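You operate a simulated robot arm through the tools that you are given. There is no shell and no other tool. Be economical: measure what you need, move in short steps, check, and stop when the job is done.

You are at the controls of a simulated robot arm. One attempt, no reset.

Task
Top up the washing bowl to its line, then stand both cups in it.
Fine: pour from the blue jug and put the jug back. Set down upright: blue water jug, green cup, yellow cup.

The check looks at the end state, three seconds after you hand in, the way a careful person would. Anything else that was tipped, shoved, dropped, spilled or broken makes it a failure.

Robot
A 6-joint arm with a two-finger parallel gripper, fixed in place. Base frame: the origin is at the foot of the arm, x ahead of it, y to its left, z up. Lengths are in mm, angles in degrees, forces in N, time in s.
With the tool pointing down near the work surface it reaches from about 200 to 840 mm from the base axis. Its first joint turns from -166.0 to 166.0 degrees. Payload 3.91 kg.
Tool frame: the origin (TCP) lies between the finger pads and is the grasp point; the fingertips stand 30 mm ahead of it; z points along the fingers, y is the line along which they close. Largest opening 110 mm; finger width 20, thickness 10; the body of the gripper, 48 by 112 mm, starts 55 mm behind the TCP.
Orientation is told as [roll, pitch, yaw] about the base's x, y, z axes, in that order, counted from this pose: with the fingers straight down and closing along the base's y, the tool's x points along the base's -x, its y along +y and its z along -z.

Tools
- The arm moves only by the tool servo_tool. Its argument "commands" is a list of rows, each a list of 6 numbers: the shift along the tool's x, y, z in cm, then the turn, a rotation vector about the tool's x, y, z in degrees. In form: [[x, y, z, rx, ry, rz], ...]. A call has 1 to 10 rows; each row is the pose to reach, as a shift and turn from the pose commanded when the call began, along the tool's axes at that moment. "claw" is the closure in counts, from 0 (fully open) to 255 (shut), set as the call begins (left out, the last holds). Each row takes 0.2 s and may step no farther than 50 mm and 8.6 degrees from the row before; otherwise, or with a gripper value out of range, the whole call is refused. Where a pose cannot be reached the arm comes as near as it can. A force on the tool above 90 N (or 10 N above the force at the start of the call, whichever is more), or a blocked arm, ends the call early, and 0.2 s more pass. Each finger travels about 108 mm/s and halts on what it meets, pressing with about 25 N; the grip force reading is that of the motor and also rises with nothing between the fingers. The clock runs only during rows and for 0.2 s after the last one: add rows that repeat a pose to give the fingers time. The reply holds the time, the measured pose of the TCP, the force on the tool along the base axes, the opening and the grip force, in the units named above and with some noise, with the torque about the TCP (base axes, N m) and any sound that the robot's microphone picked up.
- Cameras (640 x 400 px; columns grow to the right, rows downward): "scene" is fixed at [218.3, -500.7, 1454.3]; the picture's right is [0.72, -0.69, 0.00], its down [-0.57, -0.60, -0.57] and it looks along [0.39, 0.41, -0.82] (base axes); focal length 214 px, centre (320, 200). "wrist" rides on the gripper at [77, 7, -114] in the tool frame; the picture's right is [-0.09, 1.00, 0.00], its down [-0.80, -0.07, -0.59] and it looks along [-0.59, -0.05, 0.80] (tool axes); focal length 270 px, centre (320, 200). There is no depth. A picture from a camera that has moved, and an enlarged one, comes with that camera's place and axes in the base frame and with its lens.
- grab_frame(camera): a new picture of that camera. It takes no simulated time.
- raise_lower(by): slides the trunk up (or, below 0, down) by that many mm; the arm rides with it, the base frame stays. It gives what a move gives, with no picture.
- inspect(camera, box): a new picture of the part [left, top, right, bottom] of that camera's present view, enlarged. It takes no simulated time.
- sign_off(): hands the job in; it is judged then, once.

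Work in short steps. Places have to be worked out from the pictures, the camera data and where the tool is seen: move nearer, look again, correct. Check each grasp and each placing, and mend what went wrong. You have 120 turns and 64 pictures in all, those below and enlarged ones among them. Open the gripper and draw the arm clear of the work before you hand the job in, unless the task says otherwise; then end with one line.

The tools are called after "Request:" as a command line: name --pt "numbers of a row" for each row, then --argument value for the rest, lists and objects as JSON in quotes. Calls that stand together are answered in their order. servo_tool: Moves the arm, as the interface text tells. Its arguments: {"type":"object","properties":{"commands":{"type":"array","items":{"type":"array","items":{"type":"number"}}},"claw":{"type":"number"}},"required":["commands"]} The other tools are called the same way: raise_lower (by) slides the trunk up or down; grab_frame (camera) takes a picture; inspect (camera, box) takes an enlarged picture of a part of a camera's view; sign_off () hands the job in.

At the start:

```text
clock: 0.0
tcp_pos: [397.3, -145.9, 1201.7]
tcp_rot: [-0.1, 0.1, 0.0]
force: [-0.2, -0.8, 0.2]
wrist_torque: [0.0, 0.02, 0.03]
width: 110.0
gripper_force: 0.2
trunk travel left (down, up): [-425.0, 115.0]
```

scene: 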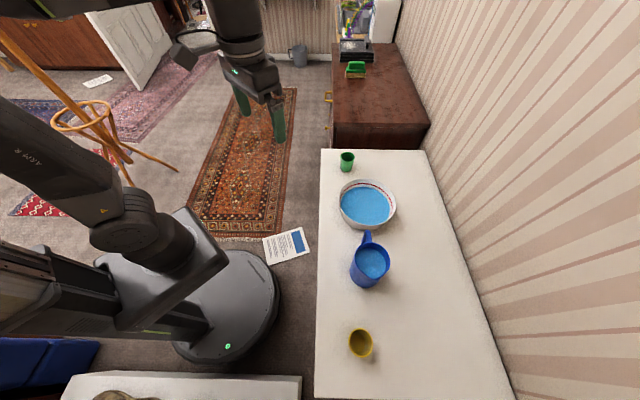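
wrist: 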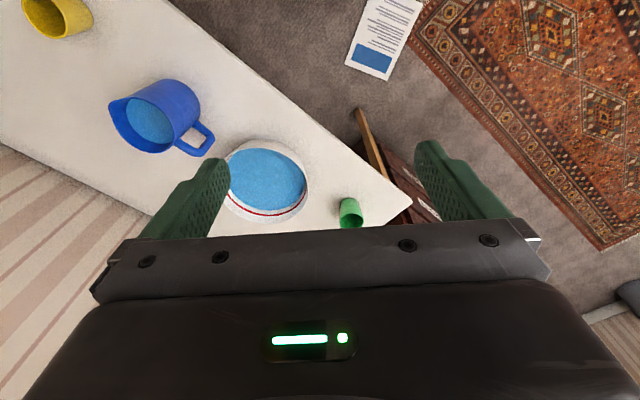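

The two views put the bowl near (658,-303), the jug near (467,-458), the green cup near (756,-100) and the yellow cup near (299,-568), with the table top around z 740. I'll take enlarged views to see the red line, the jug handle and the spout.

Request:
inspect --camera "scene" --box '[320, 140, 420, 300]'

Request:
inspect --camera "wrist" --box '[90, 60, 410, 260]'

```text
2.50 times, centred on (370, 220) of scene
camera zoom: at [218.3, -500.7, 1454.3], right [0.72, -0.69, 0.0], down [-0.57, -0.6, -0.57], along [0.39, 0.41, -0.82], focal length 536 px, centre (195, 150)
```

zoom: 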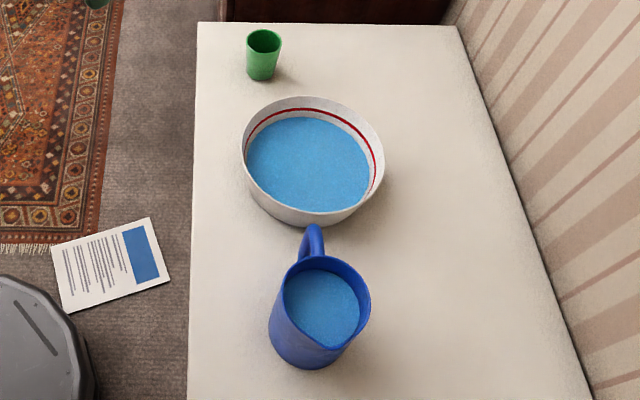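

```text
2.00 times, centred on (250, 160) of wrist
camera zoom: at [320.0, -137.3, 1315.1], right [0.09, 1.0, 0.0], down [0.8, -0.07, 0.59], along [0.59, -0.05, -0.8], focal length 541 px, centre (460, 280)
```

zoom: 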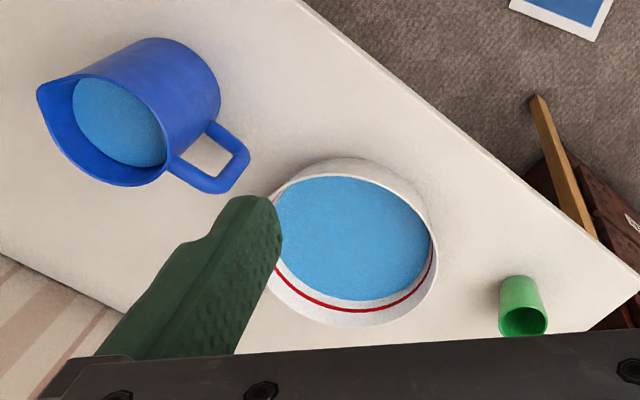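

The handle points toward the bowl at about 50° from +x, and the spout points away. I'll swing the gripper over the handle with its closing direction across it (yaw about 52°), then lower the trunk.

Request:
servo_tool --pt "-1.2 -2.4 0 0 0 -5.2" --pt "-2.4 -4.8 0 0 0 -10.4" --pt "-3.6 -7.2 0 0 0 -15.6" --pt "-4.8 -9.6 0 0 0 -20.8" --pt "-6 -12 0 0 0 -26" --pt "-7.2 -14.4 0 0 0 -31.2" --pt "-8.4 -16.8 0 0 0 -36.4" --pt "-9.6 -19.2 0 0 0 -41.6" --pt "-10.8 -21.6 0 0 0 -46.8" --pt "-12 -24 0 0 0 -52" --claw 0

Request:
raise_lower --by -200

Request:
grab_frame --camera "wrist"

Request:
grab_frame --camera "scene"

```text
clock: 2.2
tcp_pos: [518.8, -384.2, 1199.9]
tcp_rot: [0.0, -0.1, 52.1]
force: [0.4, -0.6, -0.6]
wrist_torque: [-0.01, -0.01, -0.04]
width: 110.0
gripper_force: 0.0
trunk travel left (down, up): [-425.0, 115.0]
```

```text
clock: 4.4
tcp_pos: [518.7, -385.2, 1000.7]
tcp_rot: [0.1, 0.0, 52.1]
force: [-0.4, 0.5, -0.9]
wrist_torque: [0.03, 0.04, 0.01]
width: 110.1
gripper_force: 0.0
trunk travel left (down, up): [-225.0, 315.0]
```

```text
59 pictures are left
camera wrist: at [466.4, -440.6, 1115.1], right [-0.73, 0.68, 0.0], down [0.55, 0.59, 0.59], along [0.41, 0.43, -0.8], focal length 270 px, centre (320, 200)
```

wrist: 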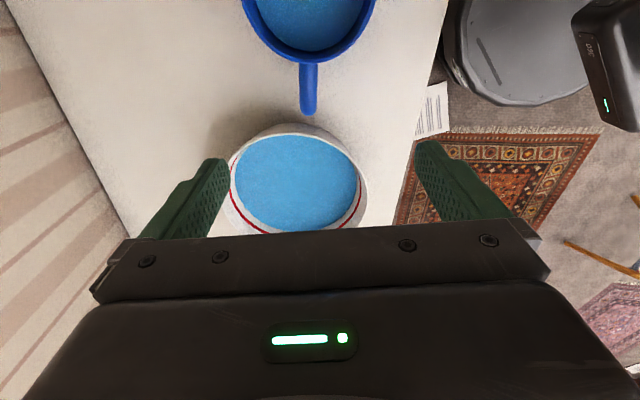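

```text
58 pictures are left
```

scene: 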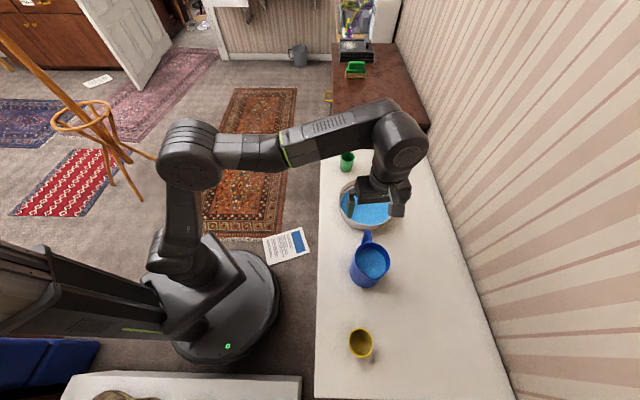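

The scene and wrist views both put the outer bend of the handle near (533,-390,828), pointing at azimuth 45°. I'll move to a standoff behind the handle, tilted 30°, so the gripper body stays clear of the jug rim.

Request:
servo_tool --pt "-1.47 -0.45 1.3 -0.36 6 1.36" --pt "-2.94 -0.9 2.6 -0.72 12 2.72" --pt "-4.41 -1.35 3.9 -1.08 18 4.08" --pt "-5.88 -1.8 5.2 -1.44 24 5.44" --pt "-7.35 -2.25 6.6 -1.8 30 6.8"

Request:
grab_frame --camera "wrist"

```text
clock: 5.6
tcp_pos: [582.7, -341.8, 934.8]
tcp_rot: [-0.1, 30.1, 45.0]
force: [-0.3, 0.0, -0.4]
wrist_torque: [0.03, 0.0, 0.0]
width: 110.1
gripper_force: 0.1
trunk travel left (down, up): [-225.0, 315.0]
```

```text
57 pictures are left
camera wrist: at [571.4, -342.2, 1071.4], right [-0.65, 0.76, -0.04], down [0.75, 0.65, 0.11], along [0.11, 0.04, -0.99], focal length 270 px, centre (320, 200)
```

wrist: 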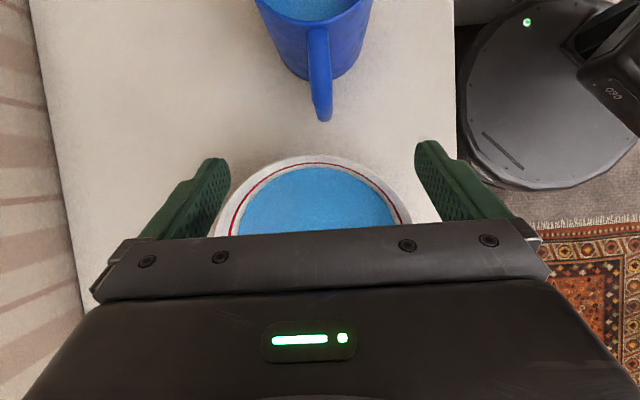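

From here the handle sits about 3 mm to tool +y of centre and its vertical part is near (531,-388). I'll advance most of the way with the fingers open, then check.

Request:
servo_tool --pt "-0.1 0.1 2.5 0 0 0" --pt "-0.2 0.2 5 0 0 0" --pt "-0.3 0.3 7.5 0 0 0" --pt "-0.35 0.33 9.5 0 0 0"

Request:
grab_frame --camera "wrist"

Request:
inspect --camera "scene" --box '[320, 170, 420, 300]'

```text
clock: 6.6
tcp_pos: [547.1, -368.5, 851.6]
tcp_rot: [0.0, 30.1, 45.0]
force: [-0.3, 0.1, -1.1]
wrist_torque: [0.0, 0.03, 0.0]
width: 109.8
gripper_force: 0.0
trunk travel left (down, up): [-225.0, 315.0]
```

```text
56 pictures are left
camera wrist: at [536.1, -370.3, 988.2], right [-0.65, 0.76, -0.04], down [0.75, 0.65, 0.11], along [0.12, 0.04, -0.99], focal length 270 px, centre (320, 200)
```

wrist: 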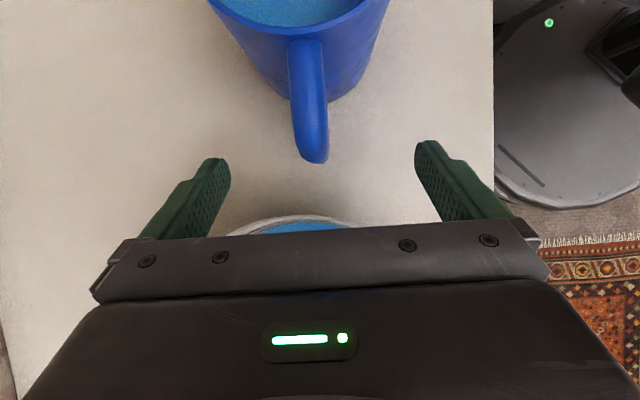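

```text
3.08 times, centred on (370, 235) of scene
camera zoom: at [218.3, -500.7, 1454.3], right [0.72, -0.69, 0.0], down [-0.57, -0.6, -0.57], along [0.39, 0.41, -0.82], focal length 660 px, centre (166, 92)
```

zoom: 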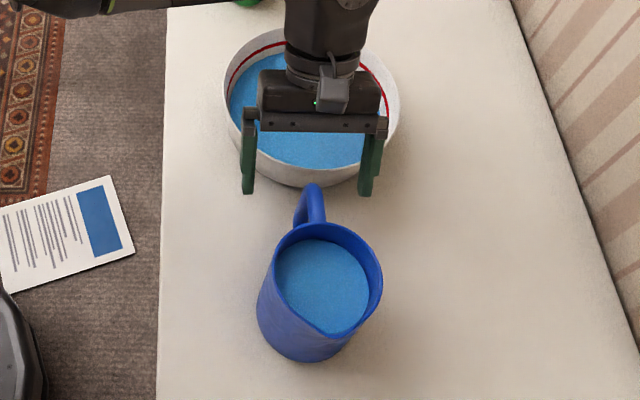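

The handle is about 3 mm to tool -y now and in line with the fingers. I'll advance 50 mm with that correction and look before closing.

Request:
servo_tool --pt "0 -0.25 1.7 0 0 0" --pt "0 -0.25 3.4 0 0 0" --pt "0 -0.25 5.0 0 0 0"

Request:
grab_frame --camera "wrist"

Request:
inspect --camera "scene" --box '[330, 190, 410, 290]'

```text
clock: 7.4
tcp_pos: [532.0, -389.8, 806.8]
tcp_rot: [0.0, 30.1, 45.0]
force: [-0.1, -0.1, 0.1]
wrist_torque: [-0.02, 0.0, 0.03]
width: 110.1
gripper_force: 0.1
trunk travel left (down, up): [-225.0, 315.0]
```

```text
54 pictures are left
camera wrist: at [521.3, -391.3, 943.5], right [-0.65, 0.76, -0.04], down [0.75, 0.65, 0.11], along [0.11, 0.04, -0.99], focal length 270 px, centre (320, 200)
```

wrist: 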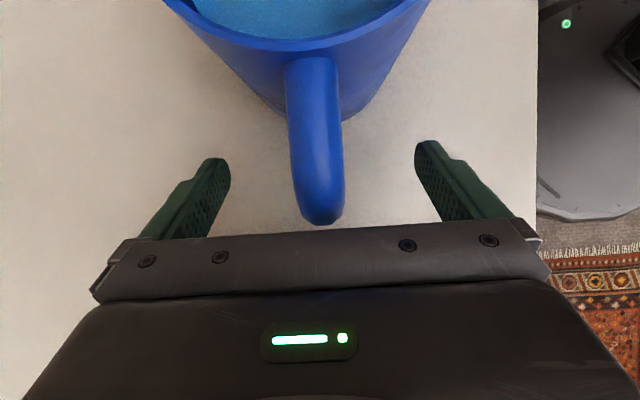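

```text
4.00 times, centred on (370, 240) of scene
camera zoom: at [218.3, -500.7, 1454.3], right [0.72, -0.69, 0.0], down [-0.57, -0.6, -0.57], along [0.39, 0.41, -0.82], focal length 858 px, centre (120, 40)
```

zoom: 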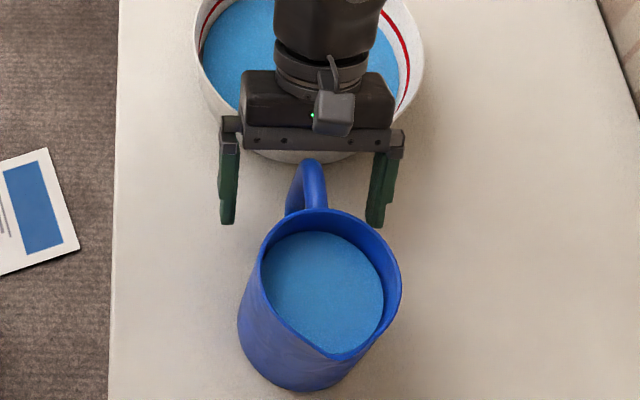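

The handle's outer bar lies between the pads. I'll close on it, with rows that hold the pose while the fingers travel.

Request:
servo_tool --pt "0 0 0 0 0 0" --pt "0 0 0 0 0 0" --pt "0 0 0 0 0 0" --pt "0 0 0 0 0 0" --claw 255

Request:
grab_frame --camera "wrist"

```text
clock: 8.4
tcp_pos: [531.8, -389.4, 806.0]
tcp_rot: [0.1, 30.0, 45.1]
force: [-0.7, -0.2, -0.3]
wrist_torque: [0.05, 0.17, -0.03]
width: 16.7
gripper_force: 25.0
trunk travel left (down, up): [-225.0, 315.0]
```

```text
52 pictures are left
camera wrist: at [521.5, -391.2, 943.6], right [-0.65, 0.76, -0.04], down [0.75, 0.65, 0.11], along [0.11, 0.04, -0.99], focal length 270 px, centre (320, 200)
```

wrist: 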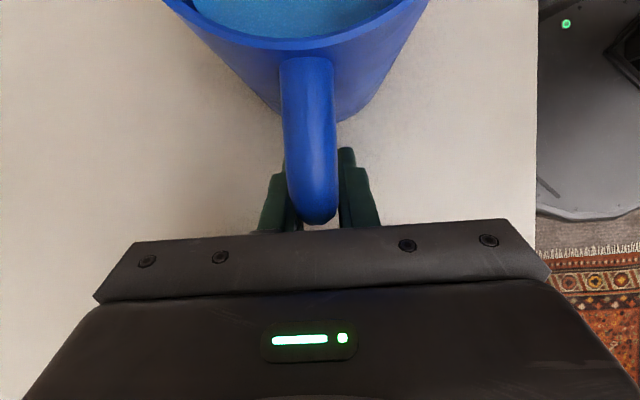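

Gripped: width 16.7 mm, 25 N. I'll lift 15 mm straight up and check for slip or swing.

Request:
servo_tool --pt "0.25 0 -0.433 0 0 0" --pt "0.5 0 -0.866 0 0 0" --pt "0.75 0 -1.3 0 0 0" --pt "0.75 0 -1.3 0 0 0"

Request:
grab_frame --camera "wrist"

```text
clock: 9.4
tcp_pos: [531.9, -387.8, 822.2]
tcp_rot: [-0.1, 30.1, 45.2]
force: [0.5, -0.3, -7.1]
wrist_torque: [0.37, -0.39, -0.03]
width: 16.7
gripper_force: 25.0
trunk travel left (down, up): [-225.0, 315.0]
```

```text
51 pictures are left
camera wrist: at [521.7, -390.3, 958.7], right [-0.65, 0.76, -0.04], down [0.75, 0.65, 0.11], along [0.11, 0.04, -0.99], focal length 270 px, centre (320, 200)
```

wrist: 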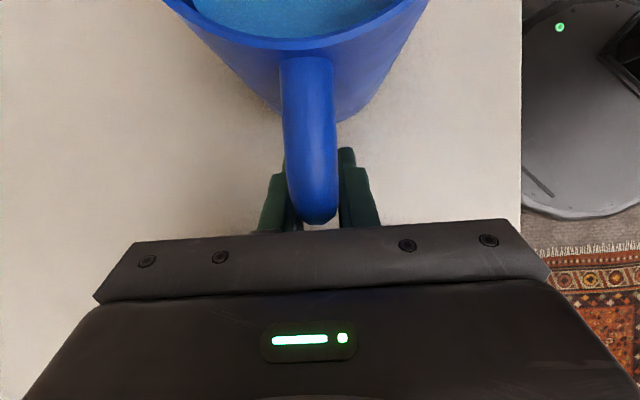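

The grip is solid: 7.1 N of weight, no rotation, jug level. I'll raise the trunk 140 mm so the jug clears everything.

Request:
raise_lower --by 140

```text
clock: 11.0
tcp_pos: [531.5, -388.4, 961.5]
tcp_rot: [0.0, 30.0, 45.2]
force: [-0.5, 0.5, -7.4]
wrist_torque: [0.34, -0.37, 0.0]
width: 16.6
gripper_force: 25.5
trunk travel left (down, up): [-365.0, 175.0]
```

Next I'll carry the jug level to the +y side of the bowl, yawing 50° so the spout faces the bowl. Speed ramps up and down to limit sloshing.

Request:
servo_tool --pt "-0.91 0.41 -0.53 1 0 -1.73" --pt "-2.74 1.24 -1.58 3 0 -5.2" --pt "-5.24 2.37 -3.04 5.75 0 -9.96" --pt "-7.98 3.6 -4.62 8.75 0 -15.16" --pt "-10.94 4.94 -6.34 12 0 -20.8" --pt "-13.9 6.28 -8.05 15.25 0 -26.4" --pt "-16.6 7.5 -9.64 18.25 0 -31.6" --pt "-19.15 8.65 -11.1 21 0 -36.4" --pt "-21.2 9.6 -12.3 23.25 0 -40.3" --pt "-22.8 10.3 -13.2 25 0 -43.3"

Request:
grab_frame --camera "scene"

Request:
grab_frame --camera "wrist"

```text
clock: 13.2
tcp_pos: [644.9, -131.8, 961.4]
tcp_rot: [0.1, 30.1, 95.2]
force: [0.0, 0.5, -8.2]
wrist_torque: [0.53, 0.02, 0.0]
width: 16.6
gripper_force: 25.2
trunk travel left (down, up): [-365.0, 175.0]
```

```text
50 pictures are left
```

scene: 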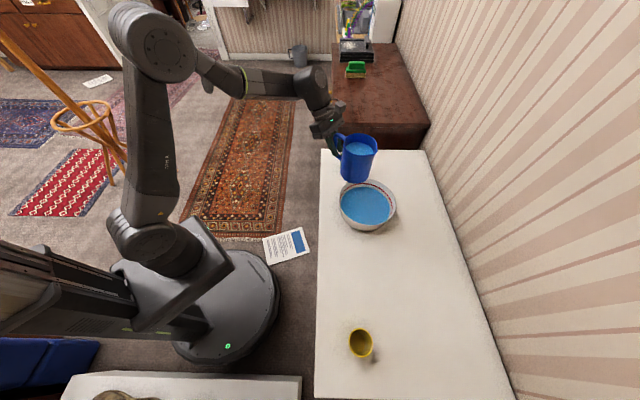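

```text
49 pictures are left
camera wrist: at [640.1, -140.1, 1098.7], right [-1.0, -0.01, -0.04], down [-0.02, 0.99, 0.11], along [0.04, 0.11, -0.99], focal length 270 px, centre (320, 200)
```

wrist: 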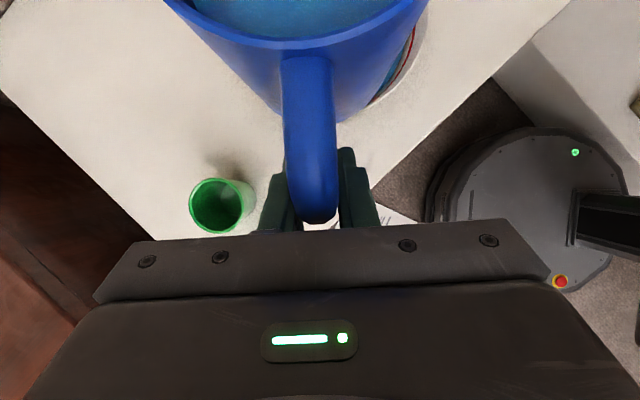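

The handle is level and the bowl lies straight ahead of the spout, with the bowl's left edge near x 539 and its centre near x 650–659. I'll zoom in to confirm where the spout is before tilting.

Request:
inspect --camera "scene" --box '[310, 110, 420, 240]'

```text
3.08 times, centred on (365, 175) of scene
camera zoom: at [218.3, -500.7, 1454.3], right [0.72, -0.69, 0.0], down [-0.57, -0.6, -0.57], along [0.39, 0.41, -0.82], focal length 660 px, centre (182, 277)
```

zoom: 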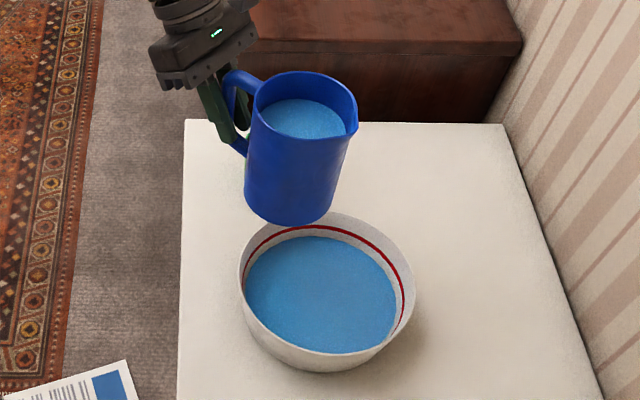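

The spout is over the bowl, near (660,-272). I'll start tilting about the handle: 16° first, then small steps while watching force and pictures.

Request:
servo_tool --pt "0 0 0 0 -4 0" --pt "0 0 0 0 -8 0" --pt "0 0 0 0 -12 0" --pt "0 0 0 0 -16 0" --pt "0 0 0 0 -16 0"

Request:
inspect --camera "scene" --box '[310, 110, 420, 240]'

```text
clock: 14.4
tcp_pos: [646.0, -131.6, 960.6]
tcp_rot: [0.0, 14.0, 95.1]
force: [0.2, 0.9, -8.5]
wrist_torque: [0.48, 0.02, 0.0]
width: 16.6
gripper_force: 25.2
trunk travel left (down, up): [-365.0, 175.0]
```

```text
3.08 times, centred on (365, 175) of scene
camera zoom: at [218.3, -500.7, 1454.3], right [0.72, -0.69, 0.0], down [-0.57, -0.6, -0.57], along [0.39, 0.41, -0.82], focal length 660 px, centre (182, 277)
```

zoom: 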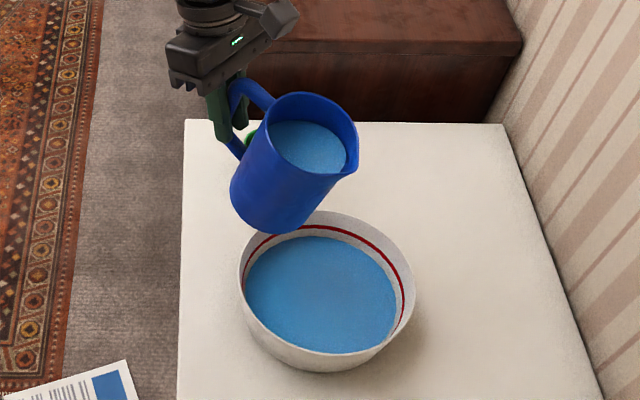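

No flow yet; the water is still well below the lip. I'll tilt another 10°.

Request:
servo_tool --pt "0 0 0 0 -4 0" --pt "0 0 0 0 -7 0" --pt "0 0 0 0 -10 0" --pt "0 0 0 0 -10 0" --pt "0 0 0 0 -10 0"

Request:
inspect --camera "scene" --box '[310, 110, 420, 240]'

```text
clock: 15.6
tcp_pos: [647.0, -128.3, 960.7]
tcp_rot: [0.1, 4.1, 95.0]
force: [0.1, -0.6, -7.9]
wrist_torque: [0.46, 0.0, 0.01]
width: 16.3
gripper_force: 25.5
trunk travel left (down, up): [-365.0, 175.0]
```

```text
3.08 times, centred on (365, 175) of scene
camera zoom: at [218.3, -500.7, 1454.3], right [0.72, -0.69, 0.0], down [-0.57, -0.6, -0.57], along [0.39, 0.41, -0.82], focal length 660 px, centre (182, 277)
```

zoom: 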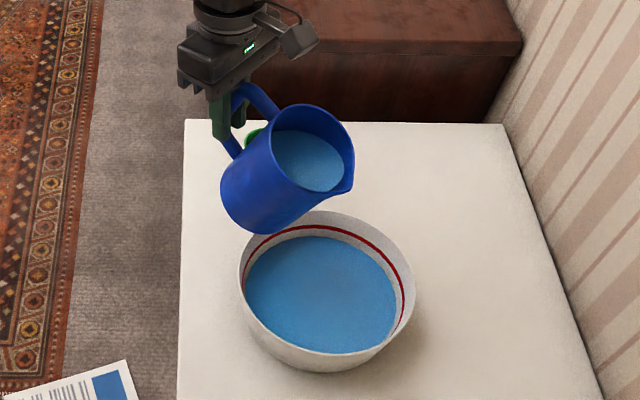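

Still no flow, though the water is close to the lip, and the lip is over the bowl centre at about (654,-290). I'll tilt 5° more.

Request:
servo_tool --pt "0 0 0 0 -2.5 0" --pt "0 0 0 0 -5 0" --pt "0 0 0 0 -5 0" --pt "0 0 0 0 -5 0"

Request:
inspect --camera "scene" --box '[310, 110, 420, 240]'

```text
clock: 16.6
tcp_pos: [646.5, -130.2, 961.2]
tcp_rot: [0.1, -1.1, 95.0]
force: [-0.2, -0.4, -6.8]
wrist_torque: [0.44, 0.05, -0.01]
width: 16.5
gripper_force: 24.5
trunk travel left (down, up): [-365.0, 175.0]
```

```text
3.08 times, centred on (365, 175) of scene
camera zoom: at [218.3, -500.7, 1454.3], right [0.72, -0.69, 0.0], down [-0.57, -0.6, -0.57], along [0.39, 0.41, -0.82], focal length 660 px, centre (182, 277)
```

zoom: 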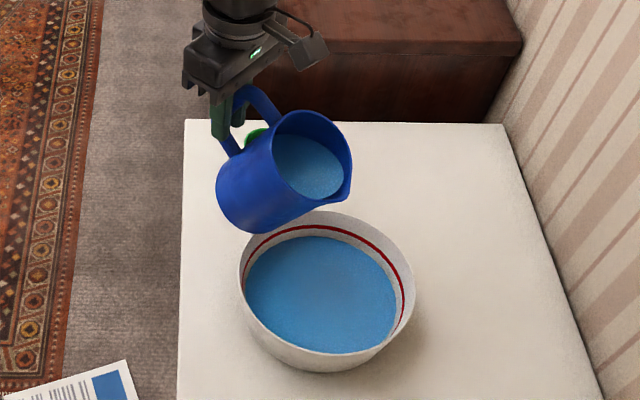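

There's no visible stream yet. I'll tilt another 5°.

Request:
servo_tool --pt "0 0 0 0 -2.5 0" --pt "0 0 0 0 -5 0" --pt "0 0 0 0 -5 0" --pt "0 0 0 0 -5 0"

Request:
inspect --camera "scene" --box '[310, 110, 420, 240]'

```text
clock: 17.6
tcp_pos: [646.6, -130.5, 961.6]
tcp_rot: [0.1, -5.9, 95.0]
force: [0.9, -0.1, -7.9]
wrist_torque: [0.4, -0.01, -0.02]
width: 16.5
gripper_force: 25.0
trunk travel left (down, up): [-365.0, 175.0]
```

```text
3.08 times, centred on (365, 175) of scene
camera zoom: at [218.3, -500.7, 1454.3], right [0.72, -0.69, 0.0], down [-0.57, -0.6, -0.57], along [0.39, 0.41, -0.82], focal length 660 px, centre (182, 277)
```

zoom: 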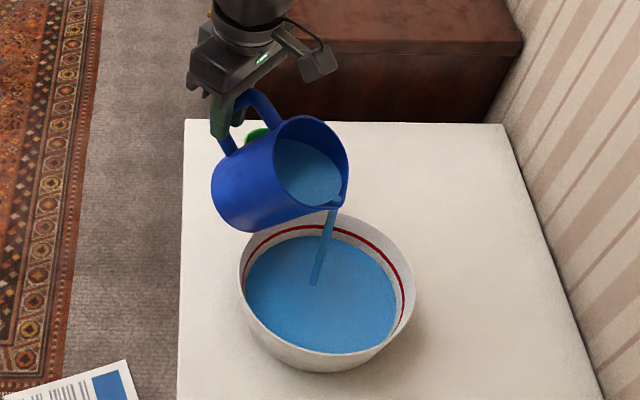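

It's pouring, and the stream lands inside the bowl. I'll hold at this tilt and watch.

Request:
servo_tool --pt "0 0 0 0 0 0" --pt "0 0 0 0 0 0" --pt "0 0 0 0 0 0" --pt "0 0 0 0 0 0"

Request:
inspect --camera "scene" --box '[310, 110, 420, 240]'

```text
clock: 18.6
tcp_pos: [646.5, -130.9, 961.1]
tcp_rot: [0.0, -6.0, 95.0]
force: [-0.4, 0.4, -7.4]
wrist_torque: [0.38, 0.03, 0.0]
width: 16.6
gripper_force: 25.0
trunk travel left (down, up): [-365.0, 175.0]
```

```text
3.08 times, centred on (365, 175) of scene
camera zoom: at [218.3, -500.7, 1454.3], right [0.72, -0.69, 0.0], down [-0.57, -0.6, -0.57], along [0.39, 0.41, -0.82], focal length 660 px, centre (182, 277)
```

zoom: 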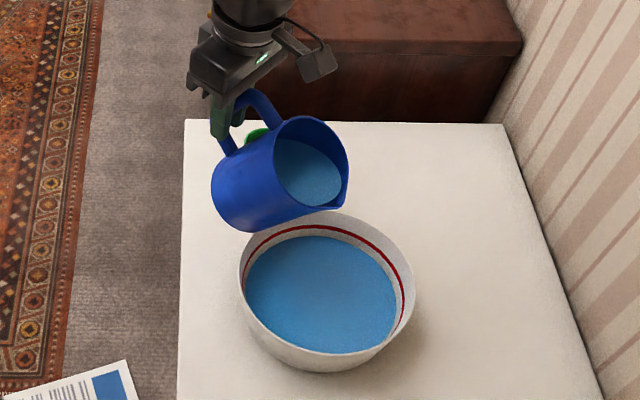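

The flow stopped at this tilt and the level is still well below the line, so small tilts give small doses. I'll tilt 6° more and hold.

Request:
servo_tool --pt "0 0 0 0 -2 0" --pt "0 0 0 0 -4 0" --pt "0 0 0 0 -6 0" --pt "0 0 0 0 -6 0" --pt "0 0 0 0 -6 0" --pt "0 0 0 0 -6 0" --pt "0 0 0 0 -6 0"

Request:
inspect --camera "scene" --box '[310, 110, 420, 240]'

```text
clock: 20.2
tcp_pos: [644.9, -130.6, 960.0]
tcp_rot: [0.2, -12.0, 95.0]
force: [-0.3, 0.1, -7.5]
wrist_torque: [0.3, 0.03, 0.0]
width: 16.7
gripper_force: 25.1
trunk travel left (down, up): [-365.0, 175.0]
```

```text
3.08 times, centred on (365, 175) of scene
camera zoom: at [218.3, -500.7, 1454.3], right [0.72, -0.69, 0.0], down [-0.57, -0.6, -0.57], along [0.39, 0.41, -0.82], focal length 660 px, centre (182, 277)
```

zoom: 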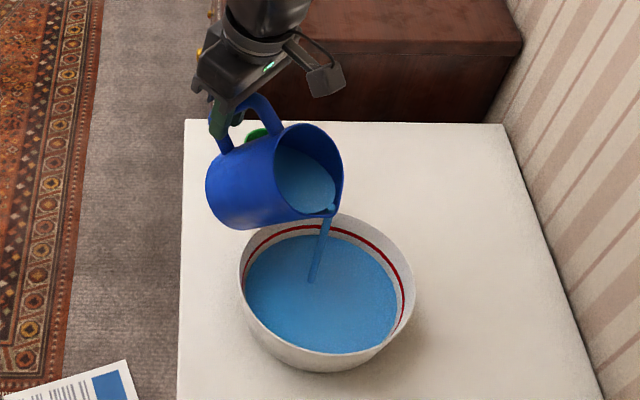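

The stream is good and the level is rising slowly. I'll add 4° and hold longer.

Request:
servo_tool --pt "0 0 0 0 0 0" --pt "0 0 0 0 -2 0" --pt "0 0 0 0 -4 0" --pt "0 0 0 0 -4 0" --pt "0 0 0 0 -4 0" --pt "0 0 0 0 -4 0" --pt "0 0 0 0 -4 0" --pt "0 0 0 0 -4 0" --pt "0 0 0 0 -4 0" --pt "0 0 0 0 -4 0"

Request:
inspect --camera "scene" --box '[310, 110, 420, 240]'

```text
clock: 22.4
tcp_pos: [644.7, -130.0, 960.8]
tcp_rot: [0.1, -16.0, 94.9]
force: [-0.6, -0.3, -6.8]
wrist_torque: [0.28, 0.0, 0.01]
width: 16.6
gripper_force: 25.2
trunk travel left (down, up): [-365.0, 175.0]
```

```text
3.08 times, centred on (365, 175) of scene
camera zoom: at [218.3, -500.7, 1454.3], right [0.72, -0.69, 0.0], down [-0.57, -0.6, -0.57], along [0.39, 0.41, -0.82], focal length 660 px, centre (182, 277)
```

zoom: 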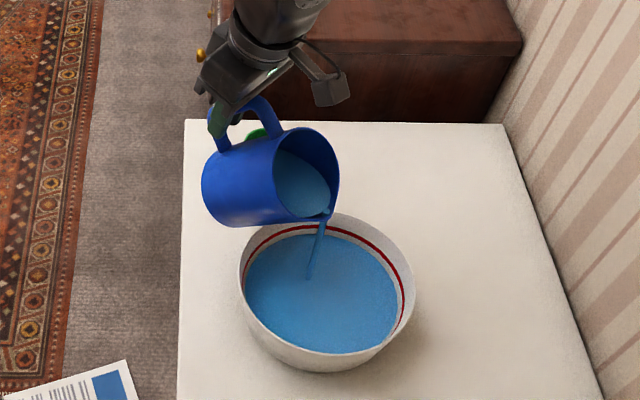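

The level has risen about a third of the way to the line. I'll add 6° and hold.

Request:
servo_tool --pt "0 0 0 0 -2 0" --pt "0 0 0 0 -4 0" --pt "0 0 0 0 -6 0" --pt "0 0 0 0 -6 0" --pt "0 0 0 0 -6 0" --pt "0 0 0 0 -6 0" --pt "0 0 0 0 -6 0" --pt "0 0 0 0 -6 0" --pt "0 0 0 0 -6 0" --pt "0 0 0 0 -6 0"

Request:
inspect --camera "scene" --box '[310, 110, 420, 240]'

```text
clock: 24.6
tcp_pos: [644.6, -129.6, 961.5]
tcp_rot: [0.2, -22.0, 95.1]
force: [-0.8, -1.2, -5.3]
wrist_torque: [0.22, 0.02, 0.0]
width: 16.4
gripper_force: 25.0
trunk travel left (down, up): [-365.0, 175.0]
```

```text
3.08 times, centred on (365, 175) of scene
camera zoom: at [218.3, -500.7, 1454.3], right [0.72, -0.69, 0.0], down [-0.57, -0.6, -0.57], along [0.39, 0.41, -0.82], focal length 660 px, centre (182, 277)
```

zoom: 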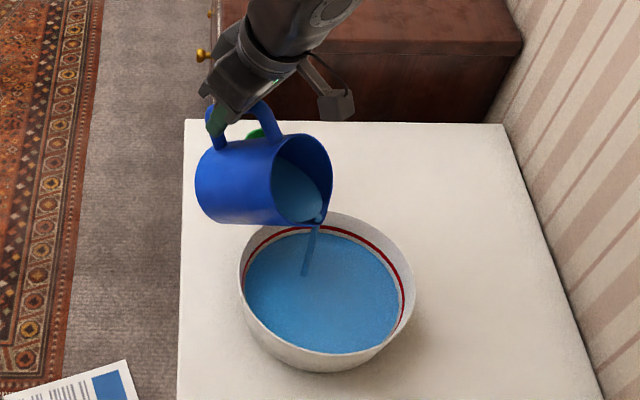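

The gap is now roughly half of what it was. I'll add 5° and hold, then take a tighter view of the bowl.

Request:
servo_tool --pt "0 0 0 0 -1.5 0" --pt "0 0 0 0 -3 0" --pt "0 0 0 0 -5 0" --pt "0 0 0 0 -5 0" --pt "0 0 0 0 -5 0" --pt "0 0 0 0 -5 0" --pt "0 0 0 0 -5 0" --pt "0 0 0 0 -5 0" --pt "0 0 0 0 -5 0" --pt "0 0 0 0 -5 0"

Request:
inspect --camera "scene" --box '[335, 170, 405, 240]'

```text
clock: 26.8
tcp_pos: [646.6, -128.8, 962.6]
tcp_rot: [-0.1, -27.0, 95.0]
force: [-0.8, -0.8, -4.3]
wrist_torque: [0.13, 0.02, 0.03]
width: 16.7
gripper_force: 25.2
trunk travel left (down, up): [-365.0, 175.0]
```

```text
5.71 times, centred on (370, 205) of scene
camera zoom: at [218.3, -500.7, 1454.3], right [0.72, -0.69, 0.0], down [-0.57, -0.6, -0.57], along [0.39, 0.41, -0.82], focal length 1226 px, centre (34, 171)
```

zoom: 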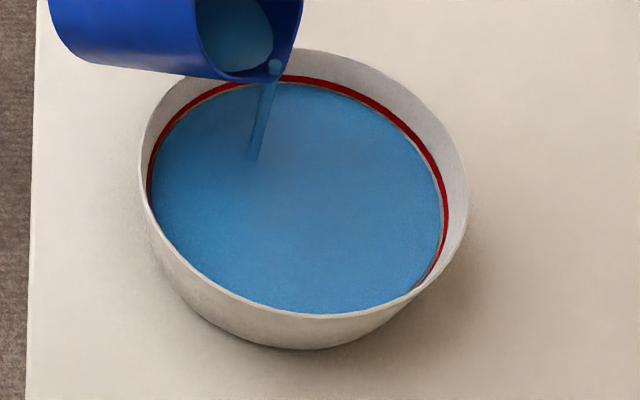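

The water is nearly at the lower edge of the line. I'll hold without more tilt and let the remaining flow go in.

Request:
servo_tool --pt "0 0 0 0 0 0" --pt "0 0 0 0 0 0" --pt "0 0 0 0 0 0" --pt "0 0 0 0 0 0"

Request:
inspect --camera "scene" --box '[335, 170, 405, 240]'

```text
clock: 27.8
tcp_pos: [645.0, -129.5, 961.3]
tcp_rot: [0.0, -26.9, 95.0]
force: [-0.2, 0.3, -5.2]
wrist_torque: [0.15, -0.01, -0.04]
width: 16.6
gripper_force: 25.0
trunk travel left (down, up): [-365.0, 175.0]
```

```text
5.71 times, centred on (370, 205) of scene
camera zoom: at [218.3, -500.7, 1454.3], right [0.72, -0.69, 0.0], down [-0.57, -0.6, -0.57], along [0.39, 0.41, -0.82], focal length 1226 px, centre (34, 171)
```

zoom: 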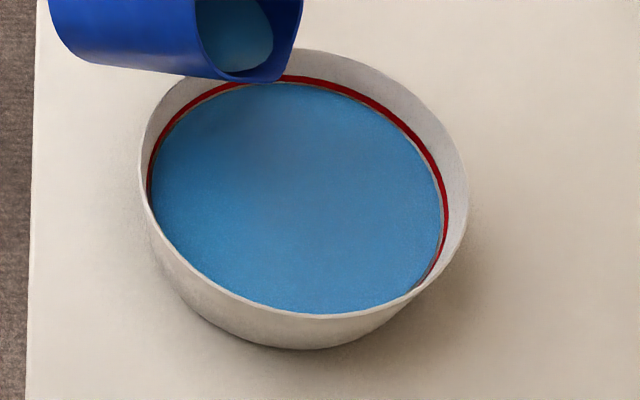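

The flow has stopped a couple of mm below the line. I'll tilt 3° more and hold.

Request:
servo_tool --pt "0 0 0 0 -1.5 0" --pt "0 0 0 0 -3 0" --pt "0 0 0 0 -3 0" --pt "0 0 0 0 -3 0" --pt "0 0 0 0 -3 0" --pt "0 0 0 0 -3 0" --pt "0 0 0 0 -3 0" --pt "0 0 0 0 -3 0" --pt "0 0 0 0 -3 0"

Request:
inspect --camera "scene" --box '[335, 170, 405, 240]'

```text
clock: 29.8
tcp_pos: [644.2, -128.2, 962.0]
tcp_rot: [-0.1, -30.0, 95.1]
force: [0.5, -0.2, -3.8]
wrist_torque: [0.09, 0.02, -0.02]
width: 16.6
gripper_force: 24.8
trunk travel left (down, up): [-365.0, 175.0]
```

```text
5.71 times, centred on (370, 205) of scene
camera zoom: at [218.3, -500.7, 1454.3], right [0.72, -0.69, 0.0], down [-0.57, -0.6, -0.57], along [0.39, 0.41, -0.82], focal length 1226 px, centre (34, 171)
```

zoom: 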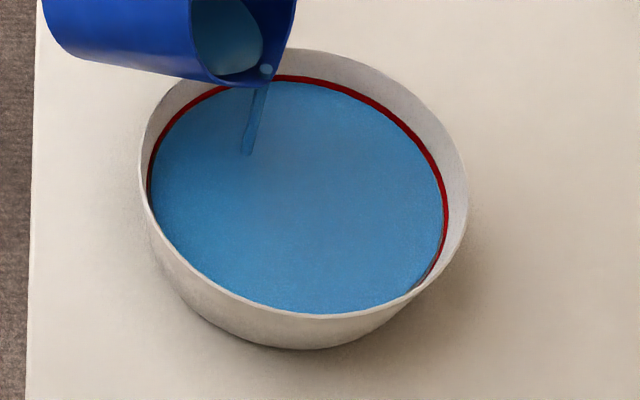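

The water now meets the line. I'll let the last trickle finish and check once more.

Request:
servo_tool --pt "0 0 0 0 0 0" --pt "0 0 0 0 0 0" --pt "0 0 0 0 0 0" --pt "0 0 0 0 0 0"

Request:
inspect --camera "scene" --box '[360, 175, 395, 215]'

```text
clock: 30.8
tcp_pos: [643.5, -130.0, 962.1]
tcp_rot: [-0.1, -30.0, 95.0]
force: [0.5, 0.1, -3.5]
wrist_torque: [0.12, 0.01, -0.02]
width: 16.8
gripper_force: 24.5
trunk travel left (down, up): [-365.0, 175.0]
```

```text
10.00 times, centred on (378, 195) of scene
camera zoom: at [218.3, -500.7, 1454.3], right [0.72, -0.69, 0.0], down [-0.57, -0.6, -0.57], along [0.39, 0.41, -0.82], focal length 2145 px, centre (-255, 250)
```

zoom: 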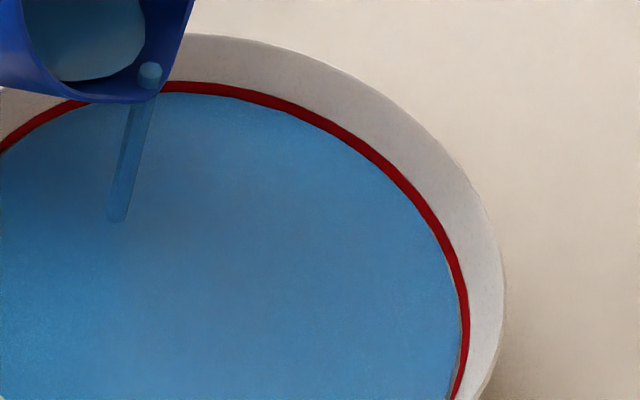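

The level sits on the line and only a thin trickle remains. I'll tilt the jug back upright, 60° of return.

Request:
servo_tool --pt "0 0 0 0 6 0" --pt "0 0 0 0 12 0" --pt "0 0 0 0 19 0" --pt "0 0 0 0 26 0" --pt "0 0 0 0 33 0" --pt "0 0 0 0 40 0" --pt "0 0 0 0 47 0" --pt "0 0 0 0 53 0" --pt "0 0 0 0 58 0" --pt "0 0 0 0 60 0"

Request:
inspect --camera "scene" --box '[310, 110, 420, 240]'

```text
clock: 33.0
tcp_pos: [645.6, -129.1, 961.0]
tcp_rot: [0.0, 30.1, 95.0]
force: [0.1, -0.2, -4.7]
wrist_torque: [0.26, 0.01, -0.02]
width: 16.6
gripper_force: 24.9
trunk travel left (down, up): [-365.0, 175.0]
```

```text
3.08 times, centred on (365, 175) of scene
camera zoom: at [218.3, -500.7, 1454.3], right [0.72, -0.69, 0.0], down [-0.57, -0.6, -0.57], along [0.39, 0.41, -0.82], focal length 660 px, centre (182, 277)
```

zoom: 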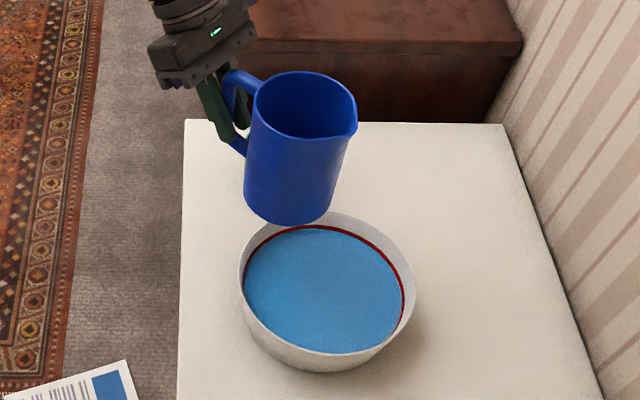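

The jug is upright again and the water is at the line. I'll carry the jug back to where it stood.

Request:
servo_tool --pt "0.86 0.54 0.5 -1 0 1.73" --pt "2.58 1.63 1.49 -3 0 5.2" --pt "4.95 3.12 2.85 -5.75 0 9.96" --pt "7.5 4.75 4.34 -8.75 0 15.16" --pt "10.3 6.5 5.95 -12 0 20.8" --pt "13.1 8.27 7.56 -15.25 0 26.4" --pt "15.7 9.9 9.05 -18.25 0 31.6" --pt "18.06 11.4 10.4 -21 0 36.4" --pt "20 12.6 11.5 -23.25 0 40.3" --pt "21.5 13.56 12.4 -25 0 43.3"

Request:
raise_lower --by -130

Request:
inspect --camera "scene" --box '[320, 170, 420, 300]'

```text
clock: 35.2
tcp_pos: [532.0, -387.5, 963.2]
tcp_rot: [-0.1, 29.9, 45.0]
force: [0.8, 0.3, -3.9]
wrist_torque: [0.21, -0.22, 0.0]
width: 16.6
gripper_force: 25.0
trunk travel left (down, up): [-365.0, 175.0]
```

```text
clock: 36.8
tcp_pos: [531.8, -386.7, 834.3]
tcp_rot: [0.0, 30.1, 45.0]
force: [0.6, 0.1, -3.8]
wrist_torque: [0.19, -0.22, 0.0]
width: 16.6
gripper_force: 24.9
trunk travel left (down, up): [-235.0, 305.0]
```

```text
3.08 times, centred on (370, 235) of scene
camera zoom: at [218.3, -500.7, 1454.3], right [0.72, -0.69, 0.0], down [-0.57, -0.6, -0.57], along [0.39, 0.41, -0.82], focal length 660 px, centre (166, 92)
```

zoom: 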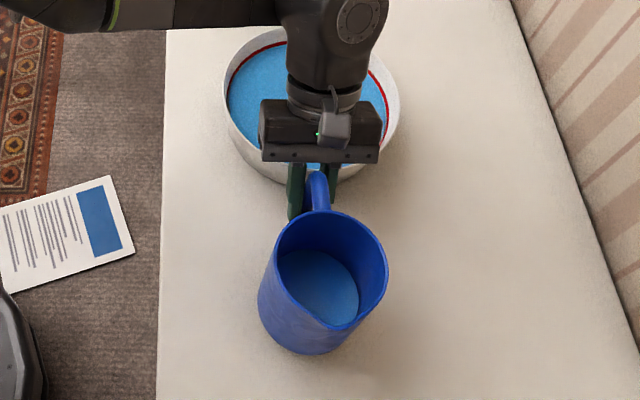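

The jug is back above its old spot, about 27 mm up. I'll lower it gently in the last mm and watch for weight transfer.

Request:
servo_tool --pt "-0.5 0 0.866 0 0 0" --pt "-1.0 0 1.73 0 0 0" --pt "-1.2 0 2.08 0 0 0" --pt "-1.3 0 2.25 0 0 0" --pt "-1.3 0 2.25 0 0 0"

```text
clock: 38.0
tcp_pos: [532.5, -388.0, 808.2]
tcp_rot: [0.0, 30.1, 45.0]
force: [1.1, 0.7, 4.8]
wrist_torque: [-0.53, 0.65, 0.03]
width: 16.7
gripper_force: 24.7
trunk travel left (down, up): [-235.0, 305.0]
```

The table is carrying the jug: vertical force went from -4 to +5 N. I'll open the fingers.

Request:
servo_tool --pt "0 0 0 0 0 0" --pt "0 0 0 0 0 0" --pt "0 0 0 0 0 0" --pt "0 0 0 0 0 0" --claw 0

Request:
grab_frame --camera "wrist"

```text
clock: 39.0
tcp_pos: [531.7, -387.2, 806.8]
tcp_rot: [0.0, 30.0, 45.0]
force: [0.4, -0.1, -0.8]
wrist_torque: [0.0, 0.0, -0.01]
width: 110.2
gripper_force: 0.0
trunk travel left (down, up): [-235.0, 305.0]
```

```text
33 pictures are left
camera wrist: at [521.6, -388.3, 944.4], right [-0.65, 0.76, -0.04], down [0.75, 0.65, 0.11], along [0.12, 0.04, -0.99], focal length 270 px, centre (320, 200)
```

wrist: 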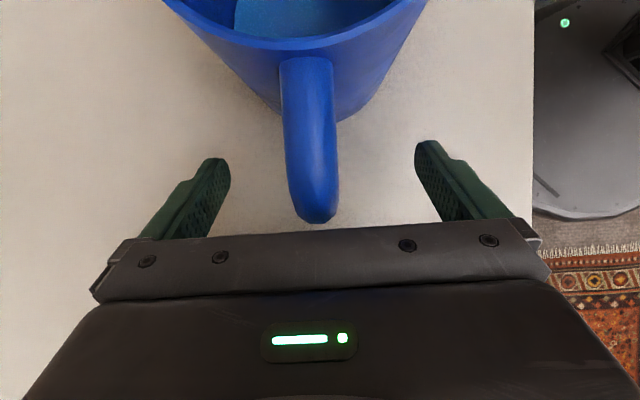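

Free of the handle, and the jug stands where it was. I'll back out along the approach line, then swing up to over the green cup with the tool vertical.

Request:
servo_tool --pt "0 0 -2 0 0 0" --pt "0 0 -5 0 0 0" --pt "0 0 -9 0 0 0" --pt "0 0 -13 0 0 0" --pt "0 0 -15 0 0 0"

Request:
servo_tool --pt "-2.94 0.53 -2.4 -1.48 -3.55 5.49" --pt "-5.89 1.06 -4.79 -2.95 -7.1 10.98" --pt "-8.83 1.59 -7.19 -4.43 -10.65 16.46" --pt "-11.78 2.12 -9.58 -5.9 -14.2 21.95" --pt "-14.72 2.65 -11.98 -7.38 -17.75 27.44" --pt "-17.66 3.18 -14.38 -8.85 -21.3 32.93" --pt "-20.6 3.71 -16.77 -10.33 -24.85 38.4" --pt "-23.55 4.24 -19.17 -11.8 -28.4 43.9"

Request:
grab_frame --camera "wrist"

Request:
grab_frame --camera "scene"

```text
clock: 40.2
tcp_pos: [588.8, -332.8, 939.8]
tcp_rot: [0.0, 30.1, 45.1]
force: [0.5, -1.2, 0.0]
wrist_torque: [0.0, -0.01, -0.02]
width: 109.8
gripper_force: 0.1
trunk travel left (down, up): [-235.0, 305.0]
```

```text
clock: 42.0
tcp_pos: [761.3, -91.2, 974.6]
tcp_rot: [-0.1, -0.8, 0.1]
force: [-0.2, 0.8, 1.5]
wrist_torque: [0.03, -0.04, -0.02]
width: 110.0
gripper_force: 0.1
out of reach, approached as far as the arm can: row 5, 6, 7, 8
trunk travel left (down, up): [-235.0, 305.0]
```

```text
32 pictures are left
camera wrist: at [683.1, -84.0, 1087.5], right [0.09, 1.0, 0.0], down [0.79, -0.07, 0.61], along [0.6, -0.05, -0.8], focal length 270 px, centre (320, 200)
```

wrist: 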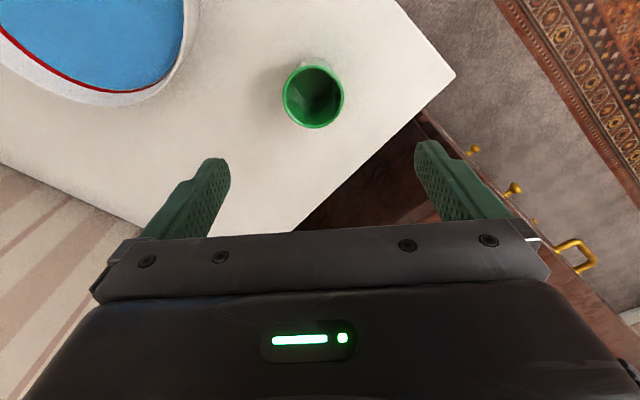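

```text
31 pictures are left
```

scene: 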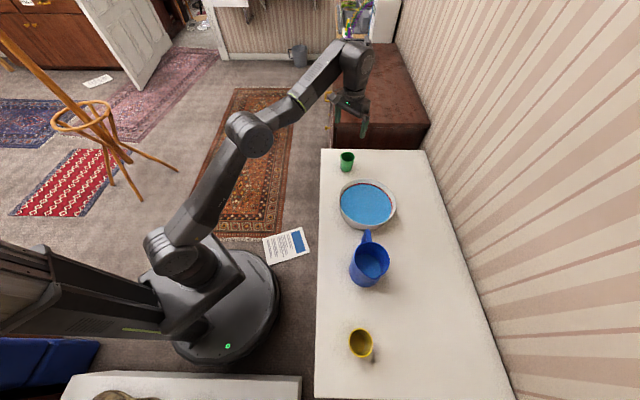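

The arm is at its reach limit up here because the trunk is low. The green cup's rim centre works out at about (763,-97). I'll go down 70 mm in the air and raise the trunk to regain reach.

Request:
servo_tool --pt "0 0 1.5 0 0 0" --pt "0 0 3 0 0 0" --pt "0 0 5 0 0 0" --pt "0 0 7 0 0 0"

Request:
raise_lower --by 120

```text
clock: 43.0
tcp_pos: [762.5, -90.2, 901.0]
tcp_rot: [0.0, 0.1, 0.1]
force: [0.1, 0.2, -0.3]
wrist_torque: [0.01, -0.04, 0.01]
width: 110.2
gripper_force: 0.1
trunk travel left (down, up): [-235.0, 305.0]
```

```text
clock: 44.5
tcp_pos: [762.8, -89.8, 1020.0]
tcp_rot: [-0.1, 0.0, 0.2]
force: [0.5, 0.4, -0.3]
wrist_torque: [0.0, 0.01, 0.0]
width: 110.2
gripper_force: 0.0
trunk travel left (down, up): [-355.0, 185.0]
```

Reach is fine now. I'll descend to 60 mm above the grasp height, corrected 7 mm in y, and look.

Request:
servo_tool --pt "0 -0.3 4 0 0 0" --pt "0 -0.7 8 0 0 0" --pt "0 -0.7 12 0 0 0" --pt "0 -0.7 15 0 0 0"

Request:
grab_frame --camera "wrist"

```text
clock: 45.5
tcp_pos: [763.2, -100.4, 871.0]
tcp_rot: [0.0, 0.2, 0.1]
force: [-0.7, 1.9, -0.7]
wrist_torque: [-0.01, -0.02, -0.01]
width: 110.3
gripper_force: 0.0
trunk travel left (down, up): [-355.0, 185.0]
```

```text
30 pictures are left
camera wrist: at [687.7, -92.9, 985.2], right [0.09, 1.0, 0.0], down [0.8, -0.07, 0.59], along [0.59, -0.05, -0.8], focal length 270 px, centre (320, 200)
```

wrist: 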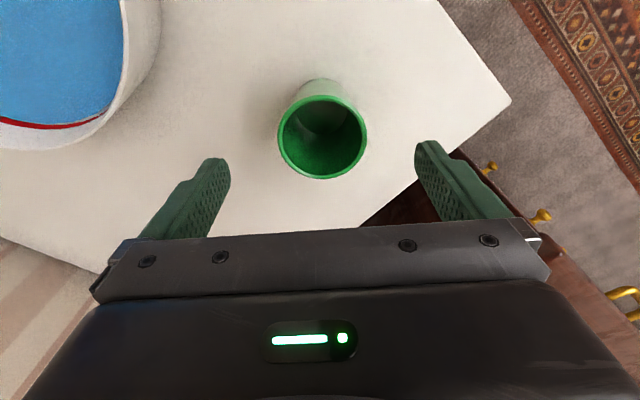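

The cup rim is at about (766,-98,800) with a 63 mm diameter, centred between the fingers. I'll descend to TCP z of about 782 with the fingers straddling it.

Request:
servo_tool --pt "-0.2 0.2 3 0 0 0" --pt "-0.3 0.2 6 0 0 0" --pt "-0.3 0.2 8 0 0 0" --pt "-0.3 0.2 8.9 0 0 0"

Request:
grab_frame --camera "wrist"

```text
clock: 46.5
tcp_pos: [768.3, -96.4, 781.8]
tcp_rot: [-0.1, 0.0, 0.1]
force: [0.6, 0.5, 0.3]
wrist_torque: [-0.03, 0.0, -0.04]
width: 110.1
gripper_force: 0.0
trunk travel left (down, up): [-355.0, 185.0]
```

```text
29 pictures are left
camera wrist: at [691.5, -89.5, 896.3], right [0.09, 1.0, 0.0], down [0.8, -0.07, 0.59], along [0.59, -0.05, -0.8], focal length 270 px, centre (320, 200)
```

wrist: 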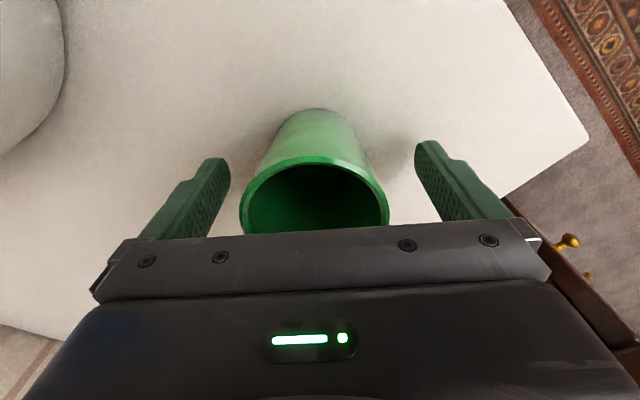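

The cup sits between the pads, 2.5 mm toward -y. I'll correct that and close.

Request:
servo_tool --pt "0 -0.25 0 0 0 0" --pt "0 -0.25 0 0 0 0"

Request:
servo_tool --pt "0 0 0 0 0 0" --pt "0 0 0 0 0 0" --pt "0 0 0 0 0 0" --claw 255

Request:
grab_frame --camera "wrist"

```text
clock: 47.1
tcp_pos: [766.6, -99.4, 781.6]
tcp_rot: [0.0, 0.1, 0.1]
force: [-0.2, -0.3, 0.0]
wrist_torque: [0.01, -0.01, 0.01]
width: 110.1
gripper_force: 0.0
trunk travel left (down, up): [-355.0, 185.0]
```

```text
clock: 47.9
tcp_pos: [766.6, -99.5, 782.2]
tcp_rot: [0.0, 0.1, 0.1]
force: [-0.2, 0.3, 1.0]
wrist_torque: [0.03, -0.01, 0.04]
width: 53.2
gripper_force: 25.0
trunk travel left (down, up): [-355.0, 185.0]
```

```text
28 pictures are left
camera wrist: at [690.7, -91.6, 896.1], right [0.09, 1.0, 0.0], down [0.8, -0.07, 0.59], along [0.59, -0.05, -0.8], focal length 270 px, centre (320, 200)
```

wrist: 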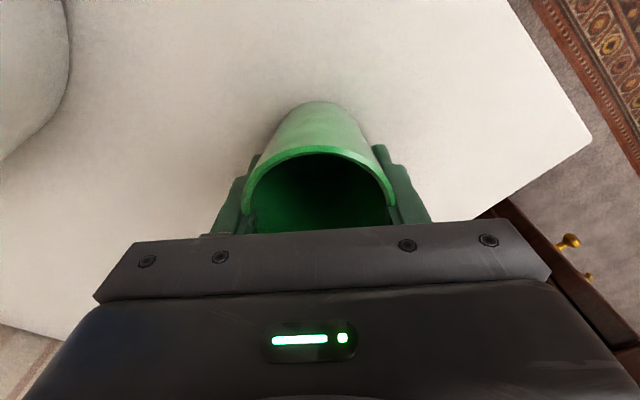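

Gripped at 53 mm. I'll lift 20 mm and check it hangs straight.

Request:
servo_tool --pt "0 0 -0.5 0 0 0" --pt "0 0 -1.2 0 0 0" --pt "0 0 -2 0 0 0" --pt "0 0 -2 0 0 0"

Request:
grab_frame --camera "wrist"

```text
clock: 48.9
tcp_pos: [766.3, -98.6, 802.0]
tcp_rot: [0.1, 0.2, 0.1]
force: [-0.1, -0.2, -1.4]
wrist_torque: [0.02, -0.01, 0.02]
width: 53.1
gripper_force: 25.0
trunk travel left (down, up): [-355.0, 185.0]
```

```text
27 pictures are left
camera wrist: at [690.0, -90.9, 916.0], right [0.09, 1.0, 0.0], down [0.8, -0.07, 0.59], along [0.59, -0.05, -0.8], focal length 270 px, centre (320, 200)
```

wrist: 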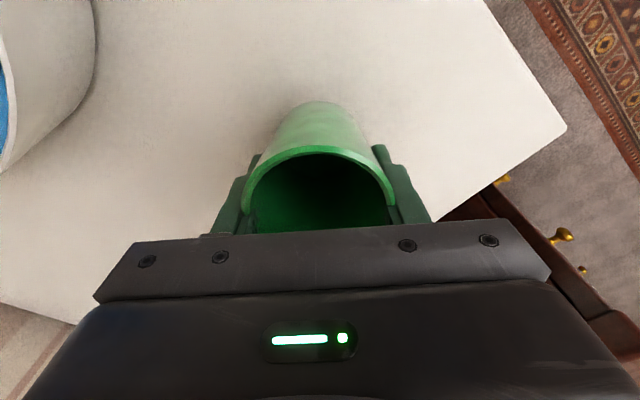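

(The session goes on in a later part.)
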